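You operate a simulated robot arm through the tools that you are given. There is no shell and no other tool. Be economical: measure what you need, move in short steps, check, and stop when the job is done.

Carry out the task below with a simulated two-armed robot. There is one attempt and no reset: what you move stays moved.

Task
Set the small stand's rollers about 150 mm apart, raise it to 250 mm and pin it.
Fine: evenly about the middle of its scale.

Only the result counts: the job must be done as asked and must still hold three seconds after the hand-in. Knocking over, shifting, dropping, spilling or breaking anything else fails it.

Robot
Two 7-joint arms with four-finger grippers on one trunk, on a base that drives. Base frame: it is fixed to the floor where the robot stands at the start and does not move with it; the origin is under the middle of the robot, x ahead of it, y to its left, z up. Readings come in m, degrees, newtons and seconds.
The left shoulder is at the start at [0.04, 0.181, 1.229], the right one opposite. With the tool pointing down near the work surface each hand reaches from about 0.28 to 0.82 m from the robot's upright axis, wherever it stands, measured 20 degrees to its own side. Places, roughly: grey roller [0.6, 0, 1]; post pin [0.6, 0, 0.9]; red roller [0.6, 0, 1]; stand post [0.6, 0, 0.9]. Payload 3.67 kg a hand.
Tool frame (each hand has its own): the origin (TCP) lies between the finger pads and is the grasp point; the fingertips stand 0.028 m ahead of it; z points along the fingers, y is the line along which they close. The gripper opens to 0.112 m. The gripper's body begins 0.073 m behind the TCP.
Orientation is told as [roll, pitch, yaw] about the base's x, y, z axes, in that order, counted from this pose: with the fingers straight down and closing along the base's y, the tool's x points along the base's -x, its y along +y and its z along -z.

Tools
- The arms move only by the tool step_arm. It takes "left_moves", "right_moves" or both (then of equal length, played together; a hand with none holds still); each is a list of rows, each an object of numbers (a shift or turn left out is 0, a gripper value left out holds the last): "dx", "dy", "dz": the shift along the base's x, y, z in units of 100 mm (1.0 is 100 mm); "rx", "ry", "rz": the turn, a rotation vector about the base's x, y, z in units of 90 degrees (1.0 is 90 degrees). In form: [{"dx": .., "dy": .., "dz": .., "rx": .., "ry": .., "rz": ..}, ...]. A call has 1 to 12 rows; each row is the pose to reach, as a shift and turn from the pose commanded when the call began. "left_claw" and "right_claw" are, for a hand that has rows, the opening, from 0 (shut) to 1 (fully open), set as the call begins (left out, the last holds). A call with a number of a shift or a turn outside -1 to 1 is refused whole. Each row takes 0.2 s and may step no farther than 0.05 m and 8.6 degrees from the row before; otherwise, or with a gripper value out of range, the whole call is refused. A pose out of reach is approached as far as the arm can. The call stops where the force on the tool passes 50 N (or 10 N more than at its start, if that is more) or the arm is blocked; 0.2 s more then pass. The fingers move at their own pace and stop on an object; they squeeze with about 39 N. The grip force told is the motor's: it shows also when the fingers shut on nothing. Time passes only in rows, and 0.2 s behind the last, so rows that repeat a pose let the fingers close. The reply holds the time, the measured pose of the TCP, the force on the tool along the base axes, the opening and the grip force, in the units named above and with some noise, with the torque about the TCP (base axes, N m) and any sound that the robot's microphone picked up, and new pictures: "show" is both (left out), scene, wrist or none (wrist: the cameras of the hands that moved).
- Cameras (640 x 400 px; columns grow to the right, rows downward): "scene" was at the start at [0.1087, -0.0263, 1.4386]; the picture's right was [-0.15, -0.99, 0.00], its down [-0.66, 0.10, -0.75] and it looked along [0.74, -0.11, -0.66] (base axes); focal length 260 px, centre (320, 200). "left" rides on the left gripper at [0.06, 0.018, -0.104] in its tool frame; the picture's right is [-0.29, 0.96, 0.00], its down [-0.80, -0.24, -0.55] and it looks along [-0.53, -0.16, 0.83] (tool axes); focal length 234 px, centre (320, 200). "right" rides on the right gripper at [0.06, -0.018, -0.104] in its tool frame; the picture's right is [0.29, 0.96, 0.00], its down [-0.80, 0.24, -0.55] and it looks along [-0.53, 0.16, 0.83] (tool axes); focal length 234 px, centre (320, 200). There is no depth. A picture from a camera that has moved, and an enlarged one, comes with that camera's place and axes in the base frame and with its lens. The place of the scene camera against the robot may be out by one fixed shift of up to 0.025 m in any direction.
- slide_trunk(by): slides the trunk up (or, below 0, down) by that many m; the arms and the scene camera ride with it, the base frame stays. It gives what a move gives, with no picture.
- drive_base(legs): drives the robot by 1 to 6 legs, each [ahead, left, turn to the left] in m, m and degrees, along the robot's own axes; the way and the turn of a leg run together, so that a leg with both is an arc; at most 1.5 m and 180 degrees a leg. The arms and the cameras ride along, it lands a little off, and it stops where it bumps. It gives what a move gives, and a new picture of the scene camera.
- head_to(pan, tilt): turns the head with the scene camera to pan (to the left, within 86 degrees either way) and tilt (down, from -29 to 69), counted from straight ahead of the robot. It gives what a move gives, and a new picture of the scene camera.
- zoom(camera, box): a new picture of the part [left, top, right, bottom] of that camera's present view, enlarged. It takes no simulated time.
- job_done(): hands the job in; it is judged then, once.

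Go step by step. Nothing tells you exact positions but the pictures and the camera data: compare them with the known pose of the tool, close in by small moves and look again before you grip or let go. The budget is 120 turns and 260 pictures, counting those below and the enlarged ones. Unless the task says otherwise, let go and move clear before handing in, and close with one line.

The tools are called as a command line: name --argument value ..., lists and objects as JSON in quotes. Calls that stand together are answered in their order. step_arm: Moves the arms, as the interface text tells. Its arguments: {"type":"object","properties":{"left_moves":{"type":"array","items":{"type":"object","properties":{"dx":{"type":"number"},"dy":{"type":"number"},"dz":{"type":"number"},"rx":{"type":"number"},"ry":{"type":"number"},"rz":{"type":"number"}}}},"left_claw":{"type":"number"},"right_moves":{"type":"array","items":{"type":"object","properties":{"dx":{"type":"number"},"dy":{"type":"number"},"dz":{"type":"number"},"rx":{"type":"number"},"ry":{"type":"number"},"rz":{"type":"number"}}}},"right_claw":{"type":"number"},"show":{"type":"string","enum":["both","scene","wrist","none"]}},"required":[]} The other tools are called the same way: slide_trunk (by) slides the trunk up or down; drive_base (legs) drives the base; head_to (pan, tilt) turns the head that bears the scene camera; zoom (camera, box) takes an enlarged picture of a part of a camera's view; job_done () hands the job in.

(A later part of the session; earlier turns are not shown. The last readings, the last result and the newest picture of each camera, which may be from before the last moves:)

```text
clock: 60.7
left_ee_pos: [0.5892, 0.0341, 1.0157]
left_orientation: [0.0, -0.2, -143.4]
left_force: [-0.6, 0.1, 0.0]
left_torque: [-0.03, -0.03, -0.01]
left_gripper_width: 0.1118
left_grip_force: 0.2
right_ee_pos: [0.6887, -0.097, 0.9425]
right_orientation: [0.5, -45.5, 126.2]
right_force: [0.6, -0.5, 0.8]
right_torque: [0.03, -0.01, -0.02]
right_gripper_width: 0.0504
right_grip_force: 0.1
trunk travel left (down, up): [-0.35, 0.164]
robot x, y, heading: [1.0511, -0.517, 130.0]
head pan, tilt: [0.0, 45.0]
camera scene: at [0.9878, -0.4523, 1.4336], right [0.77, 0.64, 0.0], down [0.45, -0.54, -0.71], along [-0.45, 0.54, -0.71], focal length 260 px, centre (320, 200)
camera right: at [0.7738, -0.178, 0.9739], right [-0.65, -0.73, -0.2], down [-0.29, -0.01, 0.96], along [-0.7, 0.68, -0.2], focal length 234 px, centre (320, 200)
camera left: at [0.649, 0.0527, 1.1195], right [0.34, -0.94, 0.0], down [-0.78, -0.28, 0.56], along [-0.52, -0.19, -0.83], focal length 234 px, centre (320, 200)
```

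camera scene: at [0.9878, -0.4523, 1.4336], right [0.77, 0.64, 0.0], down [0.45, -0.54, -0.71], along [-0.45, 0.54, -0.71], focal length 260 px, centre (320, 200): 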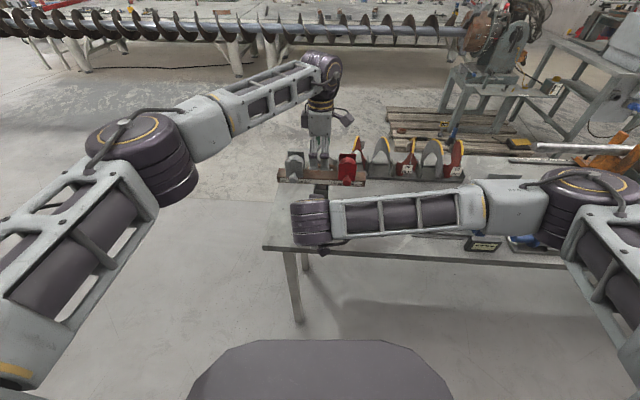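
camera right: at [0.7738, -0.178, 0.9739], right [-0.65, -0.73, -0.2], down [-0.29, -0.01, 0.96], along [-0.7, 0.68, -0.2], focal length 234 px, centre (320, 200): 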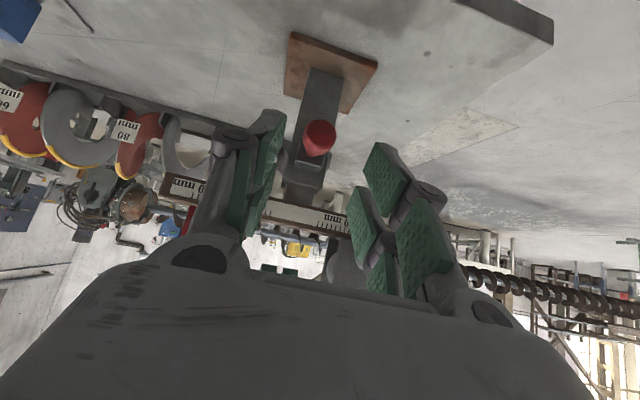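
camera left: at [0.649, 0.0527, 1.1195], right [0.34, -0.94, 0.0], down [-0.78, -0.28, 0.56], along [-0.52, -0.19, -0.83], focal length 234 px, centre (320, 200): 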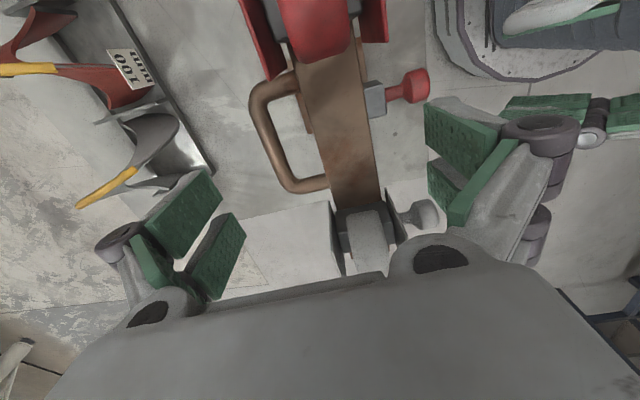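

Both hands line up well: the pin knob is about 85 mm straight ahead on the right tool's axis. I'll grip the beam and handle again with the left hand first.

step_arm --left_moves '[{"dx": 0.02, "dy": 0.02, "dz": -0.35}, {"dx": 0.02, "dy": 0.02, "dz": -0.71}]' --show "none"

step_arm --left_moves '[{}, {}, {}]' --left_claw 0.0 --show "wrist"

zoom --camera "right" --box '[220, 20, 420, 260]'

```text
clock: 61.3
left_ee_pos: [0.5918, 0.0347, 0.9439]
left_orientation: [-0.1, -0.1, -143.5]
left_force: [0.4, -0.1, 0.1]
left_torque: [-0.01, 0.01, 0.0]
left_gripper_width: 0.1118
left_grip_force: 0.1
right_ee_pos: [0.6896, -0.0964, 0.9426]
right_orientation: [0.6, -45.5, 126.1]
right_force: [0.0, -1.2, -0.1]
right_torque: [0.04, 0.0, -0.01]
right_gripper_width: 0.0503
right_grip_force: 0.1
trunk travel left (down, up): [-0.35, 0.164]
robot x, y, heading: [1.0446, -0.5148, 129.9]
head pan, tilt: [0.0, 45.0]
```

```text
clock: 62.1
left_ee_pos: [0.5904, 0.0361, 0.9457]
left_orientation: [-0.2, -0.2, -143.5]
left_force: [-10.5, 16.3, 12.5]
left_torque: [0.1, -0.29, -0.42]
left_gripper_width: 0.0806
left_grip_force: 44.9
right_ee_pos: [0.6896, -0.095, 0.9439]
right_orientation: [0.6, -45.4, 126.1]
right_force: [0.5, 0.4, -0.1]
right_torque: [0.01, 0.0, 0.01]
right_gripper_width: 0.0503
right_grip_force: 0.0
trunk travel left (down, up): [-0.35, 0.164]
robot x, y, heading: [1.0481, -0.5186, 130.1]
head pan, tilt: [0.0, 45.0]
camera left: at [0.6496, 0.0558, 1.0496], right [0.34, -0.94, 0.0], down [-0.78, -0.28, 0.56], along [-0.53, -0.19, -0.83], focal length 234 px, centre (320, 200)
```

left: 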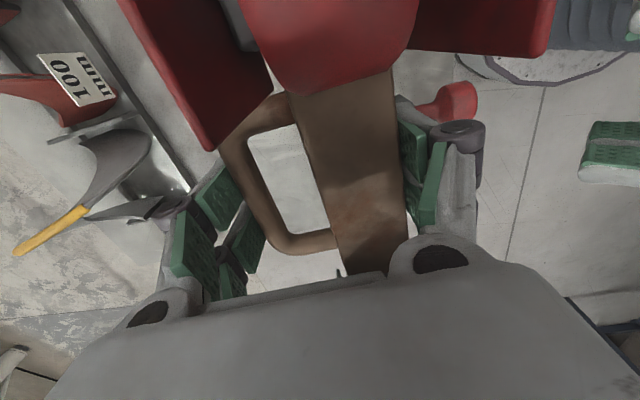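

```text
1.67 times, centred on (320, 140) of right
camera zoom: at [0.7737, -0.1767, 0.9736], right [-0.65, -0.73, -0.2], down [-0.29, -0.01, 0.96], along [-0.7, 0.68, -0.21], focal length 390 px, centre (320, 300)
```

zoom: 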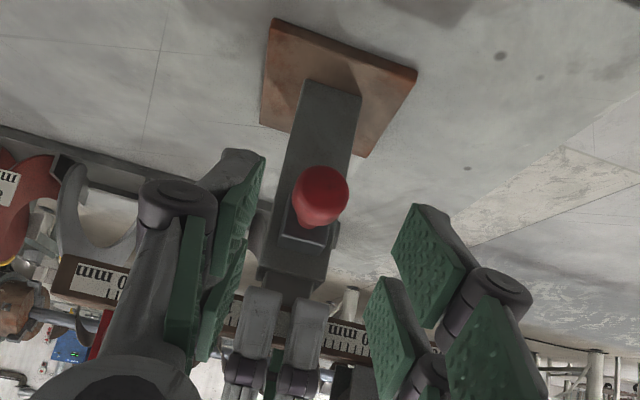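

The left grip holds; I'll relieve its small side load and advance the right hand to the pin knob.

step_arm --left_moves '[{"dx": -0.01, "dy": 0.015}, {"dx": -0.018, "dy": 0.025}, {"dx": -0.018, "dy": 0.025}]' --right_moves '[{"dx": -0.11, "dy": 0.15, "dz": -0.19}, {"dx": -0.22, "dy": 0.3, "dz": -0.38}, {"dx": -0.34, "dy": 0.455, "dz": -0.57}]' --show "wrist"

zoom --camera "right" --box '[220, 60, 420, 260]'

```text
clock: 62.9
left_ee_pos: [0.5896, 0.0365, 0.9443]
left_orientation: [0.0, -0.2, -143.5]
left_force: [-8.6, -2.3, 15.4]
left_torque: [-0.58, -0.57, -0.82]
left_gripper_width: 0.0807
left_grip_force: 44.5
right_ee_pos: [0.6515, -0.0524, 0.8911]
right_orientation: [0.5, -45.6, 126.2]
right_force: [-0.5, 0.4, -0.2]
right_torque: [-0.01, -0.02, 0.0]
right_gripper_width: 0.0505
right_grip_force: 0.1
trunk travel left (down, up): [-0.35, 0.164]
robot x, y, heading: [1.0489, -0.5148, 130.0]
head pan, tilt: [0.0, 45.0]
camera right: at [0.737, -0.1335, 0.9212], right [-0.65, -0.73, -0.2], down [-0.28, -0.01, 0.96], along [-0.7, 0.68, -0.2], focal length 234 px, centre (320, 200)
camera left: at [0.6494, 0.0563, 1.0494], right [0.34, -0.94, 0.0], down [-0.78, -0.28, 0.56], along [-0.52, -0.19, -0.83], focal length 234 px, centre (320, 200)
```

right: 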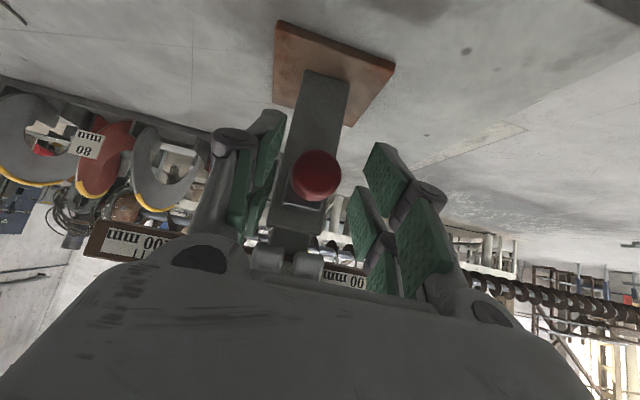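
left: 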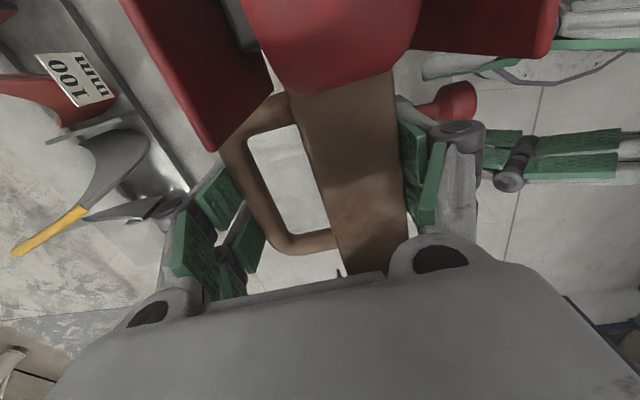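

```text
2.00 times, centred on (320, 160) of right
camera zoom: at [0.737, -0.1335, 0.9212], right [-0.65, -0.73, -0.2], down [-0.28, -0.01, 0.96], along [-0.7, 0.68, -0.2], focal length 468 px, centre (320, 280)
```

zoom: 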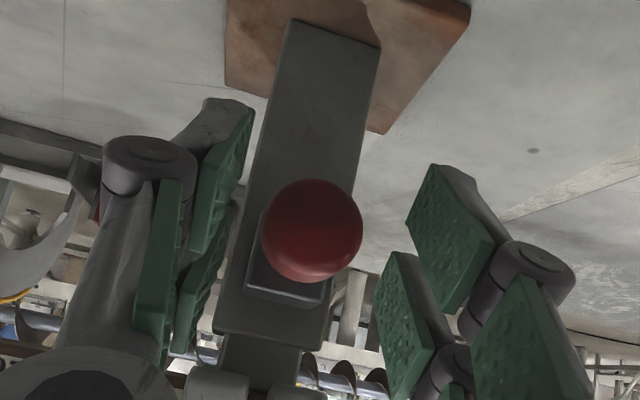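

The knob is about 15 mm further ahead. I'll advance 13 mm and close on it.

step_arm --right_moves '[{"dx": -0.055, "dy": 0.074, "dz": -0.092}, {"dx": -0.055, "dy": 0.074, "dz": -0.092}]' --show "none"

step_arm --right_moves '[{}, {}, {}]' --right_claw 0.0 --show "wrist"

```text
clock: 63.5
left_ee_pos: [0.5906, 0.0366, 0.9456]
left_orientation: [0.0, -0.3, -143.6]
left_force: [-9.1, -6.8, 13.7]
left_torque: [-1.02, -0.1, -0.84]
left_gripper_width: 0.0805
left_grip_force: 45.2
right_ee_pos: [0.6479, -0.0449, 0.8795]
right_orientation: [0.6, -45.6, 126.2]
right_force: [0.0, -0.9, -0.4]
right_torque: [0.03, -0.01, 0.01]
right_gripper_width: 0.0504
right_grip_force: 0.0
trunk travel left (down, up): [-0.35, 0.164]
robot x, y, heading: [1.0436, -0.5169, 129.5]
head pan, tilt: [0.0, 45.0]
```

```text
clock: 64.3
left_ee_pos: [0.5907, 0.0366, 0.9449]
left_orientation: [-0.1, -0.3, -143.3]
left_force: [-16.7, -14.6, 6.8]
left_torque: [-0.16, -1.28, -1.24]
left_gripper_width: 0.0805
left_grip_force: 45.1
right_ee_pos: [0.6495, -0.0433, 0.8803]
right_orientation: [0.3, -45.6, 126.1]
right_force: [18.0, 5.5, 3.7]
right_torque: [0.18, 0.02, -0.76]
right_gripper_width: 0.028
right_grip_force: 45.1
trunk travel left (down, up): [-0.35, 0.164]
robot x, y, heading: [1.0544, -0.5169, 130.0]
head pan, tilt: [0.0, 45.0]
camera right: at [0.7334, -0.1254, 0.9105], right [-0.65, -0.73, -0.2], down [-0.29, -0.01, 0.96], along [-0.7, 0.68, -0.2], focal length 234 px, centre (320, 200)
```

right: 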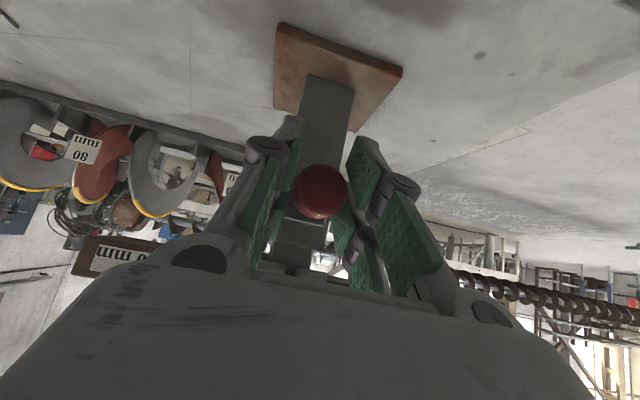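

The pin knob is gripped (28 mm). I'll pull it straight out toward the robot by 20 mm in small steps.

step_arm --right_moves '[{"dx": 0.04, "dy": -0.03}, {"dx": 0.07, "dy": -0.07}, {"dx": 0.1, "dy": -0.11}, {"dx": 0.13, "dy": -0.15}, {"dx": 0.13, "dy": -0.15}]' --show "wrist"

zoom --camera "right" --box '[220, 60, 420, 260]'

```text
clock: 64.8
left_ee_pos: [0.5907, 0.0369, 0.9452]
left_orientation: [0.4, -0.2, -143.5]
left_force: [-2.0, -5.2, 1.4]
left_torque: [0.04, -1.33, -0.71]
left_gripper_width: 0.0805
left_grip_force: 45.0
right_ee_pos: [0.6499, -0.0441, 0.8795]
right_orientation: [0.4, -45.9, 126.0]
right_force: [-7.6, 2.7, -5.5]
right_torque: [-0.21, -0.26, 0.08]
right_gripper_width: 0.0279
right_grip_force: 45.0
trunk travel left (down, up): [-0.35, 0.164]
robot x, y, heading: [1.0515, -0.5147, 129.7]
head pan, tilt: [0.0, 45.0]
stopped in row 2 (right hand): the force on the tool passed its limit at 58 N (the readings are from after the stop); the commanded pose is now the measured one
camera right: at [0.7337, -0.1255, 0.9095], right [-0.65, -0.73, -0.2], down [-0.28, -0.01, 0.96], along [-0.7, 0.68, -0.2], focal length 234 px, centre (320, 200)
```

right: 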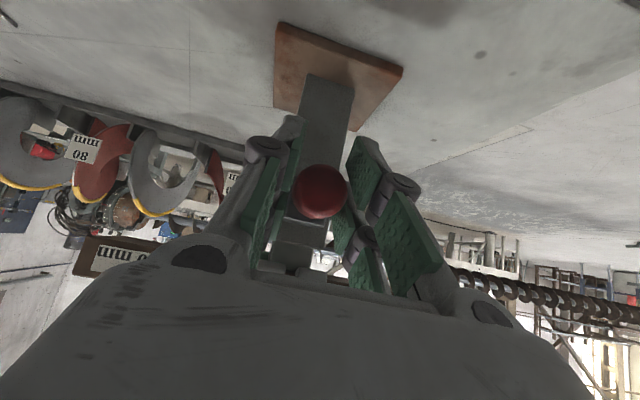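

```text
2.00 times, centred on (320, 160) of right
camera zoom: at [0.7337, -0.1255, 0.9095], right [-0.65, -0.73, -0.2], down [-0.28, -0.01, 0.96], along [-0.7, 0.68, -0.2], focal length 468 px, centre (320, 280)
```

zoom: 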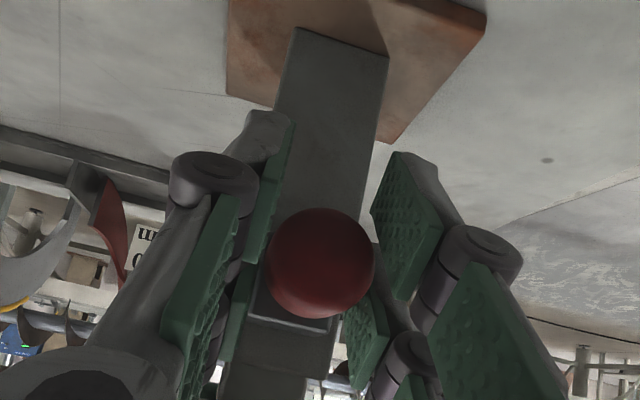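

The pin resisted at 58 N, likely because the post's load is bearing on it. I'll lift slightly with the left hand to take the weight off the pin.

step_arm --left_moves '[{"dz": 0.02}, {"dz": 0.04}, {"dz": 0.04}]' --show "none"

```text
clock: 65.6
left_ee_pos: [0.5915, 0.0374, 0.9464]
left_orientation: [0.7, -0.3, -143.6]
left_force: [-5.5, 2.9, -35.3]
left_torque: [-0.7, -0.23, -0.57]
left_gripper_width: 0.0803
left_grip_force: 45.1
right_ee_pos: [0.6498, -0.0427, 0.8798]
right_orientation: [0.5, -45.9, 125.9]
right_force: [4.9, -10.5, 8.7]
right_torque: [1.09, 0.53, 0.03]
right_gripper_width: 0.028
right_grip_force: 45.3
trunk travel left (down, up): [-0.35, 0.164]
robot x, y, heading: [1.0503, -0.5145, 130.0]
head pan, tilt: [0.0, 45.0]
```

step_arm --left_moves '[{"dz": -0.015}, {"dz": -0.015}, {"dz": -0.015}, {"dz": -0.015}, {"dz": -0.015}, {"dz": -0.015}]' --right_moves '[{"dx": 0.012, "dy": -0.016}, {"dx": 0.018, "dy": -0.024}, {"dx": 0.024, "dy": -0.032}, {"dx": 0.03, "dy": -0.04}, {"dx": 0.036, "dy": -0.048}, {"dx": 0.036, "dy": -0.048}]' --show "none"

```text
clock: 66.7
left_ee_pos: [0.5921, 0.0369, 0.9479]
left_orientation: [0.8, -0.1, -143.7]
left_force: [-4.1, 2.1, -4.8]
left_torque: [0.05, -1.09, -0.82]
left_gripper_width: 0.0802
left_grip_force: 45.0
right_ee_pos: [0.65, -0.0443, 0.8794]
right_orientation: [0.6, -46.1, 125.7]
right_force: [-11.4, 4.2, -7.2]
right_torque: [-0.34, -0.19, 0.39]
right_gripper_width: 0.0276
right_grip_force: 45.1
trunk travel left (down, up): [-0.35, 0.164]
robot x, y, heading: [1.0455, -0.5167, 130.2]
head pan, tilt: [0.0, 45.0]
stopped in row 5 (right hand): the force on the tool passed its limit at 54 N (the readings are from after the stop); the commanded pose is now the measured one
```

Still held at about 50 N. I'll hold a moderate pull (about 35 N) and slowly raise the left hand to find where the pin unloads.

step_arm --left_moves '[{}, {}, {"dz": 0.01}, {"dz": 0.015}, {"dz": 0.02}, {"dz": 0.025}, {"dz": 0.03}, {"dz": 0.03}]' --right_moves '[{"dx": 0.012, "dy": -0.016}, {"dx": 0.022, "dy": -0.03}, {"dx": 0.022, "dy": -0.03}, {"dx": 0.022, "dy": -0.03}, {"dx": 0.022, "dy": -0.03}, {"dx": 0.022, "dy": -0.03}, {"dx": 0.022, "dy": -0.03}, {"dx": 0.022, "dy": -0.03}]' --show "wrist"

```text
clock: 67.8
left_ee_pos: [0.5904, 0.0378, 0.9463]
left_orientation: [1.0, -0.2, -143.7]
left_force: [-5.2, 5.5, -7.1]
left_torque: [0.01, -1.04, -0.75]
left_gripper_width: 0.08
left_grip_force: 44.9
right_ee_pos: [0.65, -0.0435, 0.8789]
right_orientation: [0.5, -46.2, 125.7]
right_force: [-12.0, 4.6, -10.7]
right_torque: [-0.47, -0.08, 0.43]
right_gripper_width: 0.0281
right_grip_force: 45.1
trunk travel left (down, up): [-0.35, 0.164]
robot x, y, heading: [1.0443, -0.5156, 130.1]
head pan, tilt: [0.0, 45.0]
stopped in row 5 (right hand): the force on the tool passed its limit at 50 N (the readings are from after the stop); the commanded pose is now the measured one
camera right: at [0.7335, -0.1261, 0.9088], right [-0.66, -0.73, -0.2], down [-0.28, -0.01, 0.96], along [-0.7, 0.69, -0.19], focal length 234 px, centre (320, 200)
camera left: at [0.6486, 0.0578, 1.0508], right [0.33, -0.94, 0.02], down [-0.79, -0.27, 0.55], along [-0.52, -0.2, -0.83], focal length 234 px, centre (320, 200)
```

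right: 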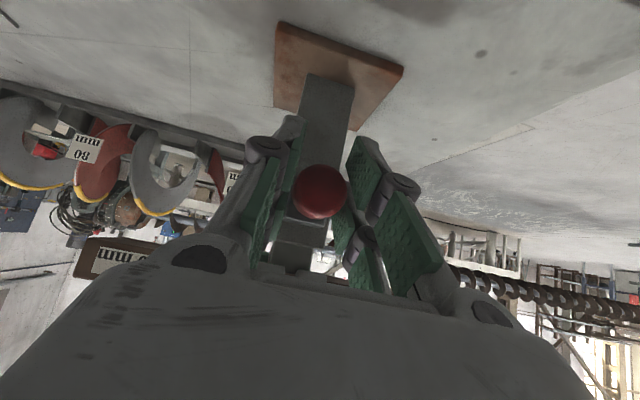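
left: 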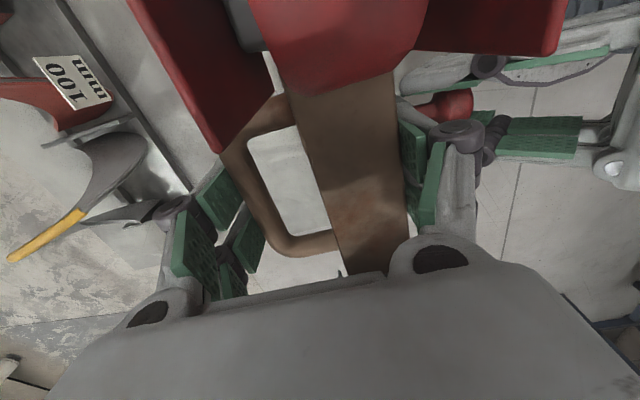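

The upper prongs likely reach past the knob and pinch the pin's housing (28 mm wide), so I was pulling on the stand itself. I'll open, retreat 20 mm along the tool and re-grip only the knob.

step_arm --right_moves '[{}, {}, {"dx": 0.042, "dy": -0.057, "dz": 0.07}, {"dx": 0.084, "dy": -0.114, "dz": 0.141}]' --right_claw 0.45 --show "none"

step_arm --right_moves '[{}, {}, {}]' --right_claw 0.0 --show "none"

zoom --camera "right" --box '[220, 60, 420, 260]'

zoom --camera "left" --box '[380, 40, 640, 200]'

```text
clock: 68.8
left_ee_pos: [0.5894, 0.0372, 0.9462]
left_orientation: [0.9, -0.3, -143.7]
left_force: [-15.8, 12.3, -14.0]
left_torque: [-0.68, 0.41, -0.4]
left_gripper_width: 0.0802
left_grip_force: 44.5
right_ee_pos: [0.6589, -0.0553, 0.8925]
right_orientation: [0.5, -46.2, 125.7]
right_force: [-0.9, 0.1, -0.5]
right_torque: [0.05, -0.01, 0.0]
right_gripper_width: 0.0502
right_grip_force: 0.0
trunk travel left (down, up): [-0.35, 0.164]
robot x, y, heading: [1.0437, -0.5158, 130.0]
head pan, tilt: [0.0, 45.0]
```

```text
clock: 69.6
left_ee_pos: [0.5913, 0.0365, 0.9475]
left_orientation: [0.9, -0.3, -143.6]
left_force: [-18.6, 13.3, -10.7]
left_torque: [-1.17, 0.89, -0.15]
left_gripper_width: 0.0805
left_grip_force: 44.8
right_ee_pos: [0.6589, -0.0556, 0.8938]
right_orientation: [0.5, -46.1, 125.7]
right_force: [-1.5, -0.5, -0.2]
right_torque: [-0.25, -0.06, 0.04]
right_gripper_width: 0.0271
right_grip_force: 44.7
trunk travel left (down, up): [-0.35, 0.164]
robot x, y, heading: [1.047, -0.5145, 130.3]
head pan, tilt: [0.0, 45.0]
```

```text
2.00 times, centred on (320, 160) of right
camera zoom: at [0.7421, -0.1385, 0.9226], right [-0.66, -0.73, -0.2], down [-0.28, -0.01, 0.96], along [-0.7, 0.69, -0.19], focal length 468 px, centre (320, 280)
```

zoom: 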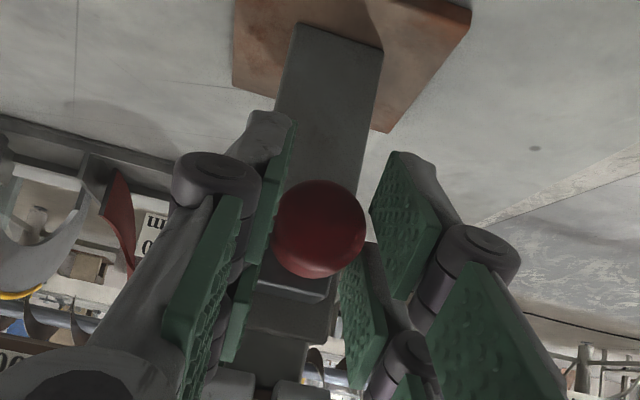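

```text
2.46 times, centred on (510, 120) of left
camera zoom: at [0.6488, 0.0579, 1.0516], right [0.34, -0.94, 0.02], down [-0.79, -0.27, 0.55], along [-0.52, -0.2, -0.83], focal length 576 px, centre (-148, 397)
```

zoom: 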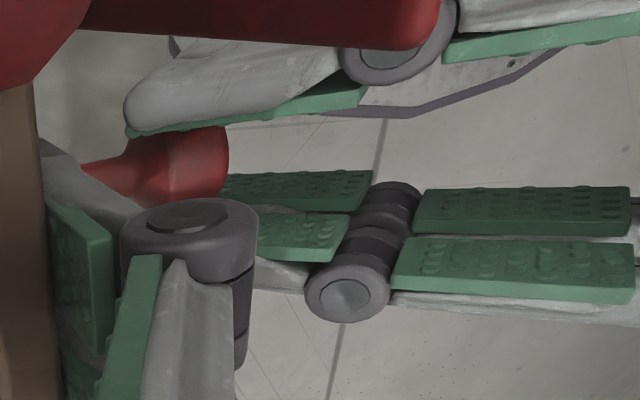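

Now only the knob is between the fingers (27 mm). I'll pull again.

step_arm --right_moves '[{"dx": 0.015, "dy": -0.02}, {"dx": 0.03, "dy": -0.04}, {"dx": 0.05, "dy": -0.067}, {"dx": 0.07, "dy": -0.094}, {"dx": 0.09, "dy": -0.121}, {"dx": 0.11, "dy": -0.148}, {"dx": 0.11, "dy": -0.148}]' --show "none"

zoom --camera "left" --box '[380, 40, 640, 200]'

```text
clock: 71.2
left_ee_pos: [0.5898, 0.0375, 0.9466]
left_orientation: [1.1, -0.1, -143.7]
left_force: [-14.6, 9.6, -4.3]
left_torque: [-0.16, 0.68, 0.27]
left_gripper_width: 0.0802
left_grip_force: 45.0
right_ee_pos: [0.6686, -0.0704, 0.8939]
right_orientation: [0.5, -46.1, 125.8]
right_force: [-12.3, -4.1, -19.7]
right_torque: [-0.38, -0.13, 0.26]
right_gripper_width: 0.027
right_grip_force: 45.1
trunk travel left (down, up): [-0.35, 0.164]
robot x, y, heading: [1.0454, -0.5143, 130.1]
head pan, tilt: [0.0, 45.0]
```

```text
2.46 times, centred on (510, 120) of left
camera zoom: at [0.6485, 0.0577, 1.0512], right [0.33, -0.94, 0.02], down [-0.79, -0.27, 0.55], along [-0.51, -0.2, -0.83], focal length 576 px, centre (-148, 397)
```

zoom: 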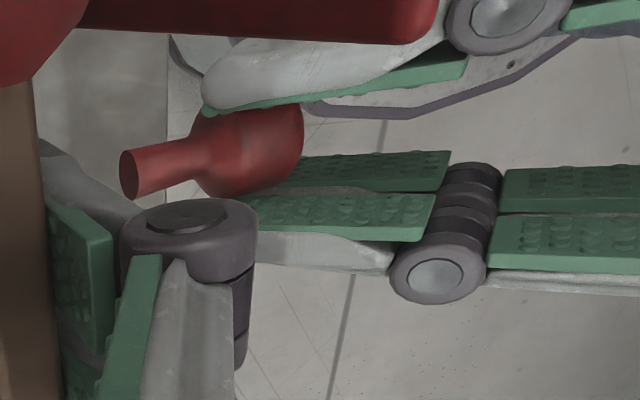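

The pin has come out about 18 mm. Now I'll lift the beam slightly with the left hand to see if the post slides.

step_arm --left_moves '[{"dz": 0.05}, {"dz": 0.1}, {"dz": 0.15}, {"dz": 0.2}, {"dz": 0.2}]' --show "none"

zoom --camera "scene" --box '[270, 140, 380, 240]'

zoom --camera "right" --box '[220, 60, 420, 260]'

```text
clock: 72.4
left_ee_pos: [0.5913, 0.0374, 0.9663]
left_orientation: [1.2, -0.2, -143.8]
left_force: [-4.2, -1.6, -20.2]
left_torque: [-1.63, -0.11, -0.22]
left_gripper_width: 0.08
left_grip_force: 45.0
right_ee_pos: [0.6701, -0.0717, 0.8942]
right_orientation: [0.4, -46.2, 125.8]
right_force: [-14.7, -6.2, -17.1]
right_torque: [-0.47, -0.12, 0.32]
right_gripper_width: 0.0269
right_grip_force: 45.1
trunk travel left (down, up): [-0.35, 0.164]
robot x, y, heading: [1.0518, -0.5174, 130.1]
head pan, tilt: [0.0, 45.0]
```

```text
4.00 times, centred on (325, 190) of scene
camera zoom: at [0.9816, -0.4498, 1.4331], right [0.77, 0.64, 0.0], down [0.46, -0.54, -0.7], along [-0.45, 0.54, -0.71], focal length 1040 px, centre (300, 240)
```

zoom: 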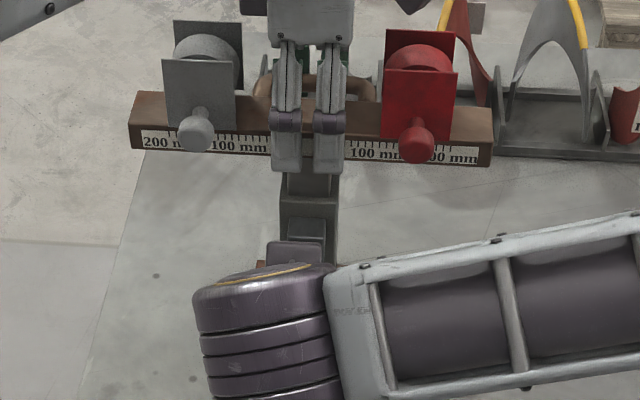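

```text
2.00 times, centred on (320, 160) of right
camera zoom: at [0.7528, -0.1533, 0.9235], right [-0.66, -0.73, -0.2], down [-0.28, -0.02, 0.96], along [-0.7, 0.69, -0.19], focal length 468 px, centre (320, 280)
```

zoom: 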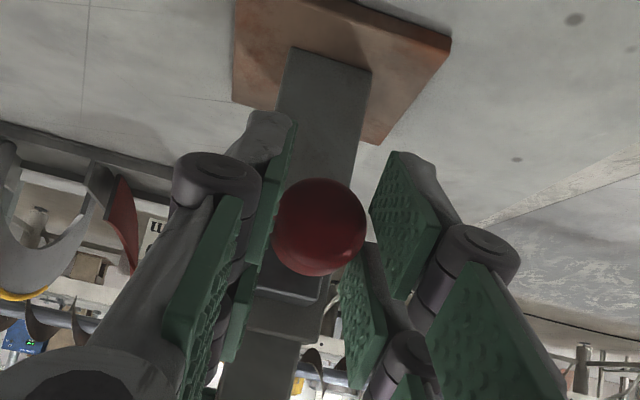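

The post slides and carries about 20 N. I'll raise another 30 mm and look for height markings on the inner tube.

step_arm --left_moves '[{"dz": 0.1}, {"dz": 0.2}, {"dz": 0.3}, {"dz": 0.3}]' --show "wrist"

zoom --camera "right" --box '[260, 160, 380, 290]'

zoom --camera "scene" --box '[300, 160, 360, 220]'

```text
clock: 73.4
left_ee_pos: [0.5889, 0.0376, 0.9985]
left_orientation: [1.0, 0.0, -143.8]
left_force: [1.4, -4.0, -18.9]
left_torque: [-1.48, 0.36, -0.55]
left_gripper_width: 0.0805
left_grip_force: 44.6
right_ee_pos: [0.6703, -0.0714, 0.8938]
right_orientation: [0.4, -46.1, 125.8]
right_force: [-17.7, -7.8, -19.9]
right_torque: [-0.41, -0.1, 0.41]
right_gripper_width: 0.0265
right_grip_force: 45.2
trunk travel left (down, up): [-0.35, 0.164]
robot x, y, heading: [1.0464, -0.5175, 130.2]
head pan, tilt: [0.0, 45.0]
camera left: at [0.6485, 0.0578, 1.1018], right [0.33, -0.94, 0.02], down [-0.79, -0.27, 0.55], along [-0.51, -0.2, -0.83], focal length 234 px, centre (320, 200)
```

left: 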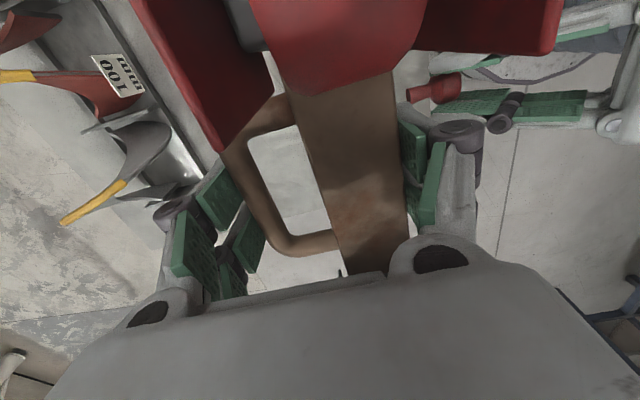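

```text
3.08 times, centred on (320, 225) of right
camera zoom: at [0.753, -0.1535, 0.9239], right [-0.66, -0.73, -0.2], down [-0.28, -0.02, 0.96], along [-0.7, 0.69, -0.19], focal length 720 px, centre (320, 123)
```

zoom: 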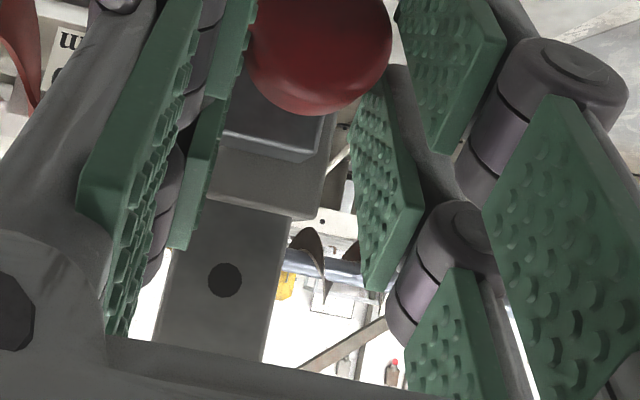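

```text
6.67 times, centred on (330, 190) of scene
camera zoom: at [0.9819, -0.4501, 1.4332], right [0.77, 0.64, 0.0], down [0.46, -0.54, -0.7], along [-0.45, 0.54, -0.71], focal length 1734 px, centre (253, 267)
```

zoom: 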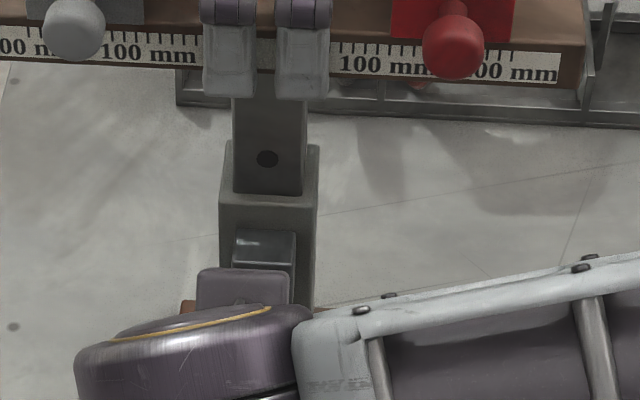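

The inner tube has a hole on its front; no label yet. I'll raise further and look for the next hole and any markings.

step_arm --left_moves '[{"dz": 0.1}, {"dz": 0.2}, {"dz": 0.3}, {"dz": 0.4}, {"dz": 0.47}, {"dz": 0.47}]' --show "none"

zoom --camera "right" --box '[260, 160, 380, 290]'

zoom --camera "scene" --box '[290, 140, 370, 220]'

```text
clock: 74.8
left_ee_pos: [0.5925, 0.0373, 1.0455]
left_orientation: [1.0, -0.1, -143.7]
left_force: [1.2, 6.9, -19.7]
left_torque: [-1.76, -0.47, -0.51]
left_gripper_width: 0.0801
left_grip_force: 45.0
right_ee_pos: [0.6697, -0.0705, 0.895]
right_orientation: [0.6, -46.2, 125.8]
right_force: [-18.3, -11.7, -13.9]
right_torque: [-0.43, -0.03, 0.43]
right_gripper_width: 0.0267
right_grip_force: 45.3
trunk travel left (down, up): [-0.35, 0.164]
robot x, y, heading: [1.0517, -0.5133, 130.0]
head pan, tilt: [0.0, 45.0]
```

```text
3.08 times, centred on (320, 225) of right
camera zoom: at [0.753, -0.1533, 0.9242], right [-0.66, -0.73, -0.2], down [-0.28, -0.01, 0.96], along [-0.7, 0.69, -0.19], focal length 720 px, centre (320, 123)
```

zoom: 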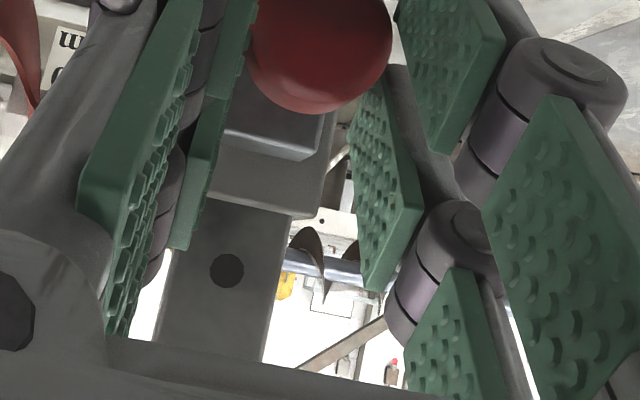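

```text
5.00 times, centred on (330, 180) of scene
camera zoom: at [0.9823, -0.4494, 1.4332], right [0.77, 0.64, 0.0], down [0.46, -0.54, -0.7], along [-0.45, 0.54, -0.71], focal length 1300 px, centre (270, 300)
```

zoom: 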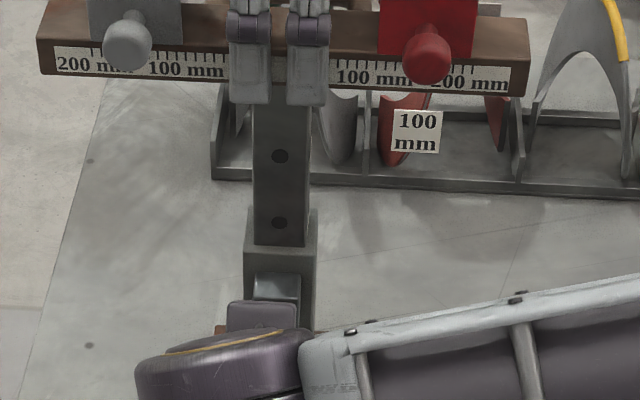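

The holes are spaced about 50 mm apart. There's no spring load on the pin, so it's loose in my hand. By geometry the beam started near 200 mm, so the next hole up should be 250 mm. I'll lower back to +50 mm and inspect before inserting the pin.

step_arm --left_moves '[{"dz": -0.1}, {"dz": -0.2}, {"dz": -0.3}, {"dz": -0.4}, {"dz": -0.5}, {"dz": -0.5}]' --show "wrist"

zoom --camera "right" --box '[270, 100, 370, 260]'

zoom --camera "left" --box '[380, 40, 520, 140]'

```text
clock: 76.2
left_ee_pos: [0.5913, 0.0358, 0.9959]
left_orientation: [0.7, -0.1, -143.7]
left_force: [-11.0, 20.1, 1.3]
left_torque: [0.79, -0.55, -0.5]
left_gripper_width: 0.0803
left_grip_force: 45.3
right_ee_pos: [0.6694, -0.0723, 0.8971]
right_orientation: [0.6, -46.4, 125.7]
right_force: [-16.0, -11.3, 0.6]
right_torque: [-0.48, -0.02, 0.46]
right_gripper_width: 0.0258
right_grip_force: 45.2
trunk travel left (down, up): [-0.35, 0.164]
robot x, y, heading: [1.0468, -0.517, 129.9]
head pan, tilt: [0.0, 45.0]
camera left: at [0.6488, 0.0574, 1.0993], right [0.33, -0.94, 0.01], down [-0.79, -0.27, 0.55], along [-0.52, -0.2, -0.83], focal length 234 px, centre (320, 200)
```

left: 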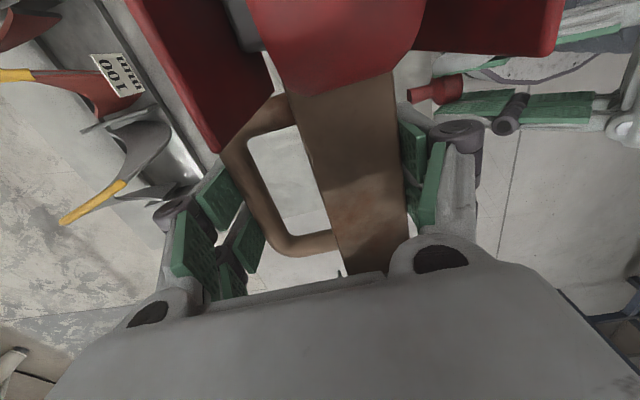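

```text
2.50 times, centred on (320, 180) of right
camera zoom: at [0.7532, -0.1536, 0.9254], right [-0.66, -0.73, -0.2], down [-0.28, -0.02, 0.96], along [-0.7, 0.69, -0.19], focal length 585 px, centre (320, 250)
```

zoom: 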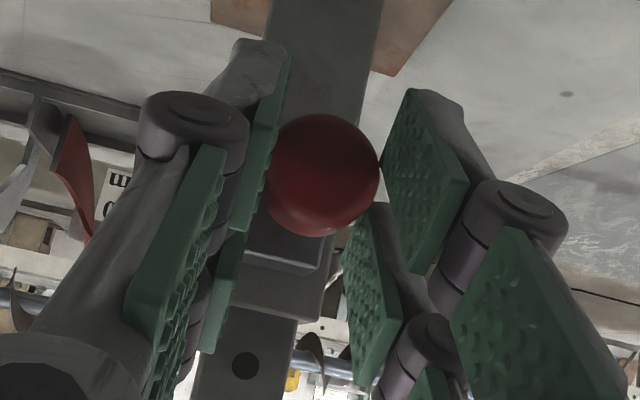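

```text
4.00 times, centred on (450, 90) of left
camera zoom: at [0.6488, 0.0574, 1.0993], right [0.33, -0.94, 0.01], down [-0.79, -0.27, 0.55], along [-0.52, -0.2, -0.83], focal length 937 px, centre (-200, 640)
```

zoom: 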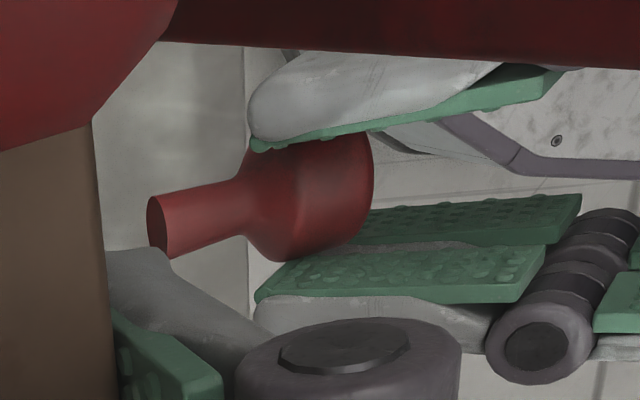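

The pin sits in line with its housing. I'll push it back in while the beam is at +50 mm.

step_arm --right_moves '[{"dx": -0.02, "dy": 0.027}, {"dx": -0.04, "dy": 0.054}, {"dx": -0.06, "dy": 0.08}, {"dx": -0.08, "dy": 0.107}, {"dx": -0.1, "dy": 0.134}, {"dx": -0.115, "dy": 0.154}, {"dx": -0.115, "dy": 0.154}]' --show "none"

zoom --camera "left" --box '[380, 40, 520, 140]'

```text
clock: 77.8
left_ee_pos: [0.5911, 0.0363, 0.9938]
left_orientation: [0.8, 0.0, -143.7]
left_force: [-25.1, 36.2, -12.6]
left_torque: [-1.33, -0.65, -0.62]
left_gripper_width: 0.0802
left_grip_force: 44.7
right_ee_pos: [0.659, -0.0567, 0.8957]
right_orientation: [0.6, -46.4, 125.7]
right_force: [-3.7, -25.2, 27.8]
right_torque: [0.25, 0.42, 0.54]
right_gripper_width: 0.026
right_grip_force: 44.9
trunk travel left (down, up): [-0.35, 0.164]
robot x, y, heading: [1.0497, -0.5158, 130.1]
head pan, tilt: [0.0, 45.0]
```

```text
4.00 times, centred on (450, 90) of left
camera zoom: at [0.6488, 0.0574, 1.0986], right [0.34, -0.94, 0.01], down [-0.79, -0.27, 0.55], along [-0.52, -0.2, -0.83], focal length 937 px, centre (-200, 640)
```

zoom: 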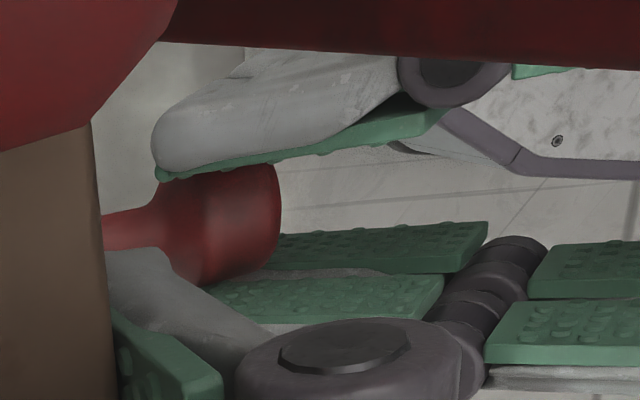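

The pin is nearly back at its original depth. I'll test whether it engaged by gently lifting with the left hand.

step_arm --left_moves '[{"dx": -0.01, "dy": 0.02, "dz": 0.02}, {"dx": -0.015, "dy": 0.03, "dz": 0.04}, {"dx": -0.015, "dy": 0.03, "dz": 0.04}]' --show "none"

step_arm --left_moves '[{"dz": -0.04}, {"dz": -0.08}, {"dz": -0.08}]' --show "none"

```text
clock: 78.6
left_ee_pos: [0.5902, 0.0362, 0.9964]
left_orientation: [1.2, -0.3, -143.8]
left_force: [-19.4, 18.6, -43.6]
left_torque: [-0.98, -0.24, 0.26]
left_gripper_width: 0.0801
left_grip_force: 44.9
right_ee_pos: [0.6591, -0.0555, 0.8961]
right_orientation: [0.7, -46.5, 125.7]
right_force: [3.0, -24.0, 35.0]
right_torque: [0.62, 0.66, 0.27]
right_gripper_width: 0.0258
right_grip_force: 45.1
trunk travel left (down, up): [-0.35, 0.164]
robot x, y, heading: [1.0446, -0.516, 130.1]
head pan, tilt: [0.0, 45.0]
```

```text
clock: 79.4
left_ee_pos: [0.591, 0.0368, 0.9961]
left_orientation: [0.6, 0.1, -143.9]
left_force: [-13.5, 4.0, 11.4]
left_torque: [-0.73, -0.9, -0.23]
left_gripper_width: 0.0805
left_grip_force: 45.3
right_ee_pos: [0.6615, -0.0574, 0.8972]
right_orientation: [0.4, -46.5, 125.7]
right_force: [-16.6, -9.7, 13.3]
right_torque: [-0.02, 0.5, 0.21]
right_gripper_width: 0.0257
right_grip_force: 44.6
trunk travel left (down, up): [-0.35, 0.164]
robot x, y, heading: [1.0466, -0.52, 130.2]
head pan, tilt: [0.0, 45.0]
```

It's locked at +50 mm: an 8 mm command swing gave no motion. I'll release the pin with the right hand, back it off, and inspect the height.

step_arm --right_moves '[{}, {}, {"dx": 0.1, "dy": -0.135, "dz": 0.17}, {"dx": 0.2, "dy": -0.27, "dz": 0.34}, {"dx": 0.35, "dy": -0.47, "dz": 0.55}]' --right_claw 0.5 --show "none"

zoom --camera "right" --box '[200, 20, 440, 260]'

step_arm --left_moves '[{"dz": 0.035}, {"dz": 0.035}, {"dz": 0.035}]' --left_claw 1.0 --show "none"

zoom --camera "scene" --box '[270, 140, 370, 240]'

```text
clock: 80.6
left_ee_pos: [0.592, 0.0378, 0.9929]
left_orientation: [0.8, -0.2, -143.7]
left_force: [-18.9, -1.2, 12.5]
left_torque: [0.46, 0.27, -0.29]
left_gripper_width: 0.0804
left_grip_force: 45.4
right_ee_pos: [0.6942, -0.1045, 0.9516]
right_orientation: [0.4, -46.3, 125.6]
right_force: [-0.1, 0.0, 0.0]
right_torque: [0.01, -0.02, 0.01]
right_gripper_width: 0.0559
right_grip_force: 0.1
trunk travel left (down, up): [-0.35, 0.164]
robot x, y, heading: [1.0451, -0.5168, 130.2]
head pan, tilt: [0.0, 45.0]
```

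```text
1.67 times, centred on (320, 140) of right
camera zoom: at [0.7786, -0.1869, 0.9818], right [-0.66, -0.72, -0.2], down [-0.28, -0.02, 0.96], along [-0.7, 0.69, -0.19], focal length 390 px, centre (320, 300)
```

zoom: 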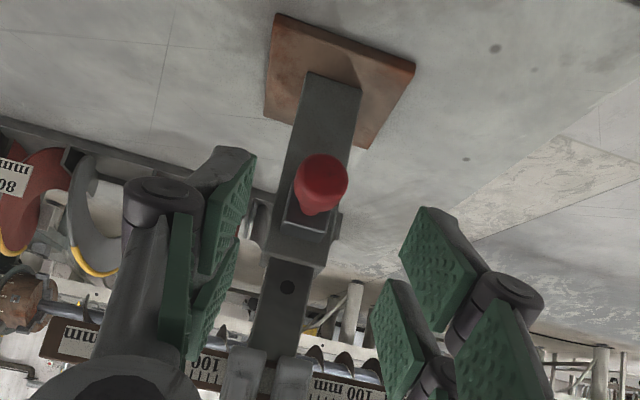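

```text
clock: 81.4
left_ee_pos: [0.5929, 0.0392, 0.9969]
left_orientation: [0.8, -0.4, -143.8]
left_force: [-0.6, 0.2, -0.2]
left_torque: [0.01, 0.01, -0.01]
left_gripper_width: 0.112
left_grip_force: 0.1
right_ee_pos: [0.6972, -0.1028, 0.9528]
right_orientation: [0.6, -46.4, 125.6]
right_force: [-0.2, 0.8, -0.5]
right_torque: [-0.04, 0.0, 0.02]
right_gripper_width: 0.056
right_grip_force: 0.0
trunk travel left (down, up): [-0.35, 0.164]
robot x, y, heading: [1.0467, -0.516, 130.0]
head pan, tilt: [0.0, 45.0]
```

```text
4.00 times, centred on (320, 190) of scene
camera zoom: at [0.9873, -0.4516, 1.4336], right [0.77, 0.64, 0.0], down [0.45, -0.54, -0.71], along [-0.46, 0.54, -0.71], focal length 1040 px, centre (320, 240)
```

zoom: 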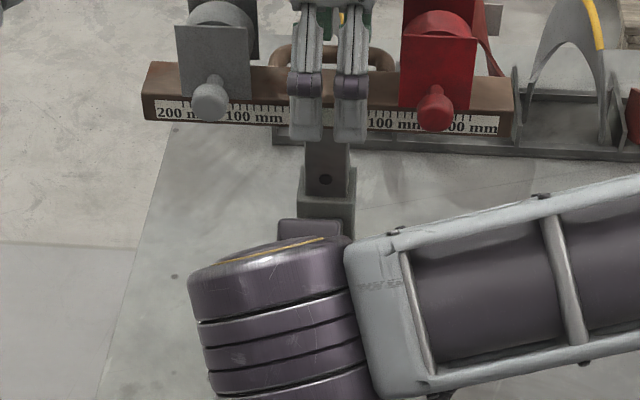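

The stand holds. I'll lift the left hand away and swing the right hand to the right so that its camera sees the post's right side for any height markings.

step_arm --left_moves '[{"dz": 0.3}, {"dz": 0.6}, {"dz": 1.0}, {"dz": 1.0}, {"dz": 1.0}, {"dz": 1.0}]' --right_moves '[{"dx": 0.15, "dy": -0.2}, {"dx": 0.3, "dy": -0.4, "rz": 0.08}, {"dx": 0.6, "dy": -0.2, "rz": 0.16}, {"dx": 0.9, "dy": 0.0, "rz": 0.24}, {"dx": 1.0, "dy": 0.2, "rz": 0.32}, {"dx": 1.0, "dy": 0.2, "rz": 0.4}]' --show "none"

step_arm --right_moves '[{"dx": 0.3, "dy": 0.2, "rz": 0.08}, {"dx": 0.5, "dy": 0.4, "rz": 0.16}, {"dx": 0.6, "dy": 0.6, "rz": 0.24}, {"dx": 0.6, "dy": 0.8, "rz": 0.3}]'

```text
clock: 82.8
left_ee_pos: [0.5948, 0.0377, 1.0959]
left_orientation: [0.8, -0.3, -143.8]
left_force: [0.6, 0.3, 0.3]
left_torque: [-0.02, 0.01, 0.0]
left_gripper_width: 0.112
left_grip_force: 0.0
right_ee_pos: [0.7953, -0.0837, 0.9522]
right_orientation: [0.6, -46.5, 161.8]
right_force: [-0.7, -0.2, -0.5]
right_torque: [0.0, -0.03, -0.01]
right_gripper_width: 0.056
right_grip_force: 0.0
trunk travel left (down, up): [-0.35, 0.164]
robot x, y, heading: [1.0495, -0.5165, 130.1]
head pan, tilt: [0.0, 45.0]
```

```text
clock: 84.0
left_ee_pos: [0.5971, 0.0381, 1.0969]
left_orientation: [0.6, -0.4, -143.9]
left_force: [0.9, -0.1, -0.1]
left_torque: [-0.02, 0.08, 0.02]
left_gripper_width: 0.112
left_grip_force: 0.0
right_ee_pos: [0.8467, -0.0554, 0.9109]
right_orientation: [3.9, -44.8, -174.8]
right_force: [-0.1, 0.0, 0.7]
right_torque: [0.0, 0.01, 0.02]
right_gripper_width: 0.0559
right_grip_force: 0.0
right hand out of reach, approached as far as the arm can: row 3, 4
trunk travel left (down, up): [-0.35, 0.164]
robot x, y, heading: [1.0479, -0.5149, 130.2]
head pan, tilt: [0.0, 45.0]
stopped in row 4 (right hand): the arm was blocked; the commanded pose is now the measured one
camera scene: at [0.9905, -0.4519, 1.4338], right [0.77, 0.64, 0.0], down [0.45, -0.54, -0.71], along [-0.46, 0.54, -0.71], focal length 260 px, centre (320, 200)
camera right: at [0.9584, -0.0191, 0.942], right [0.34, -0.93, -0.16], down [-0.15, -0.22, 0.97], along [-0.93, -0.3, -0.21], focal length 234 px, centre (320, 200)
```

scene: 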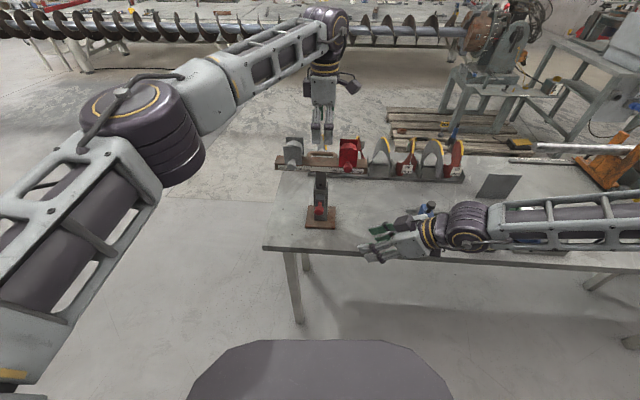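
right: 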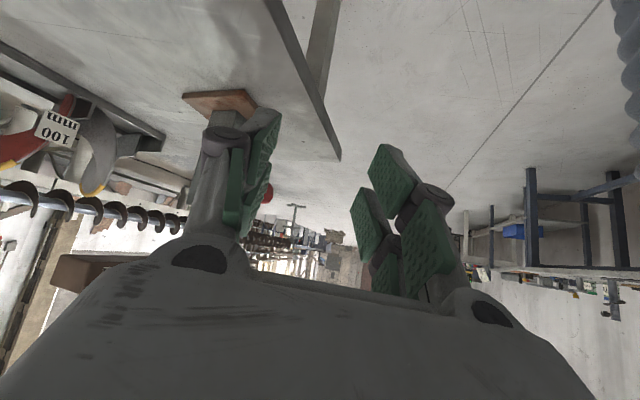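

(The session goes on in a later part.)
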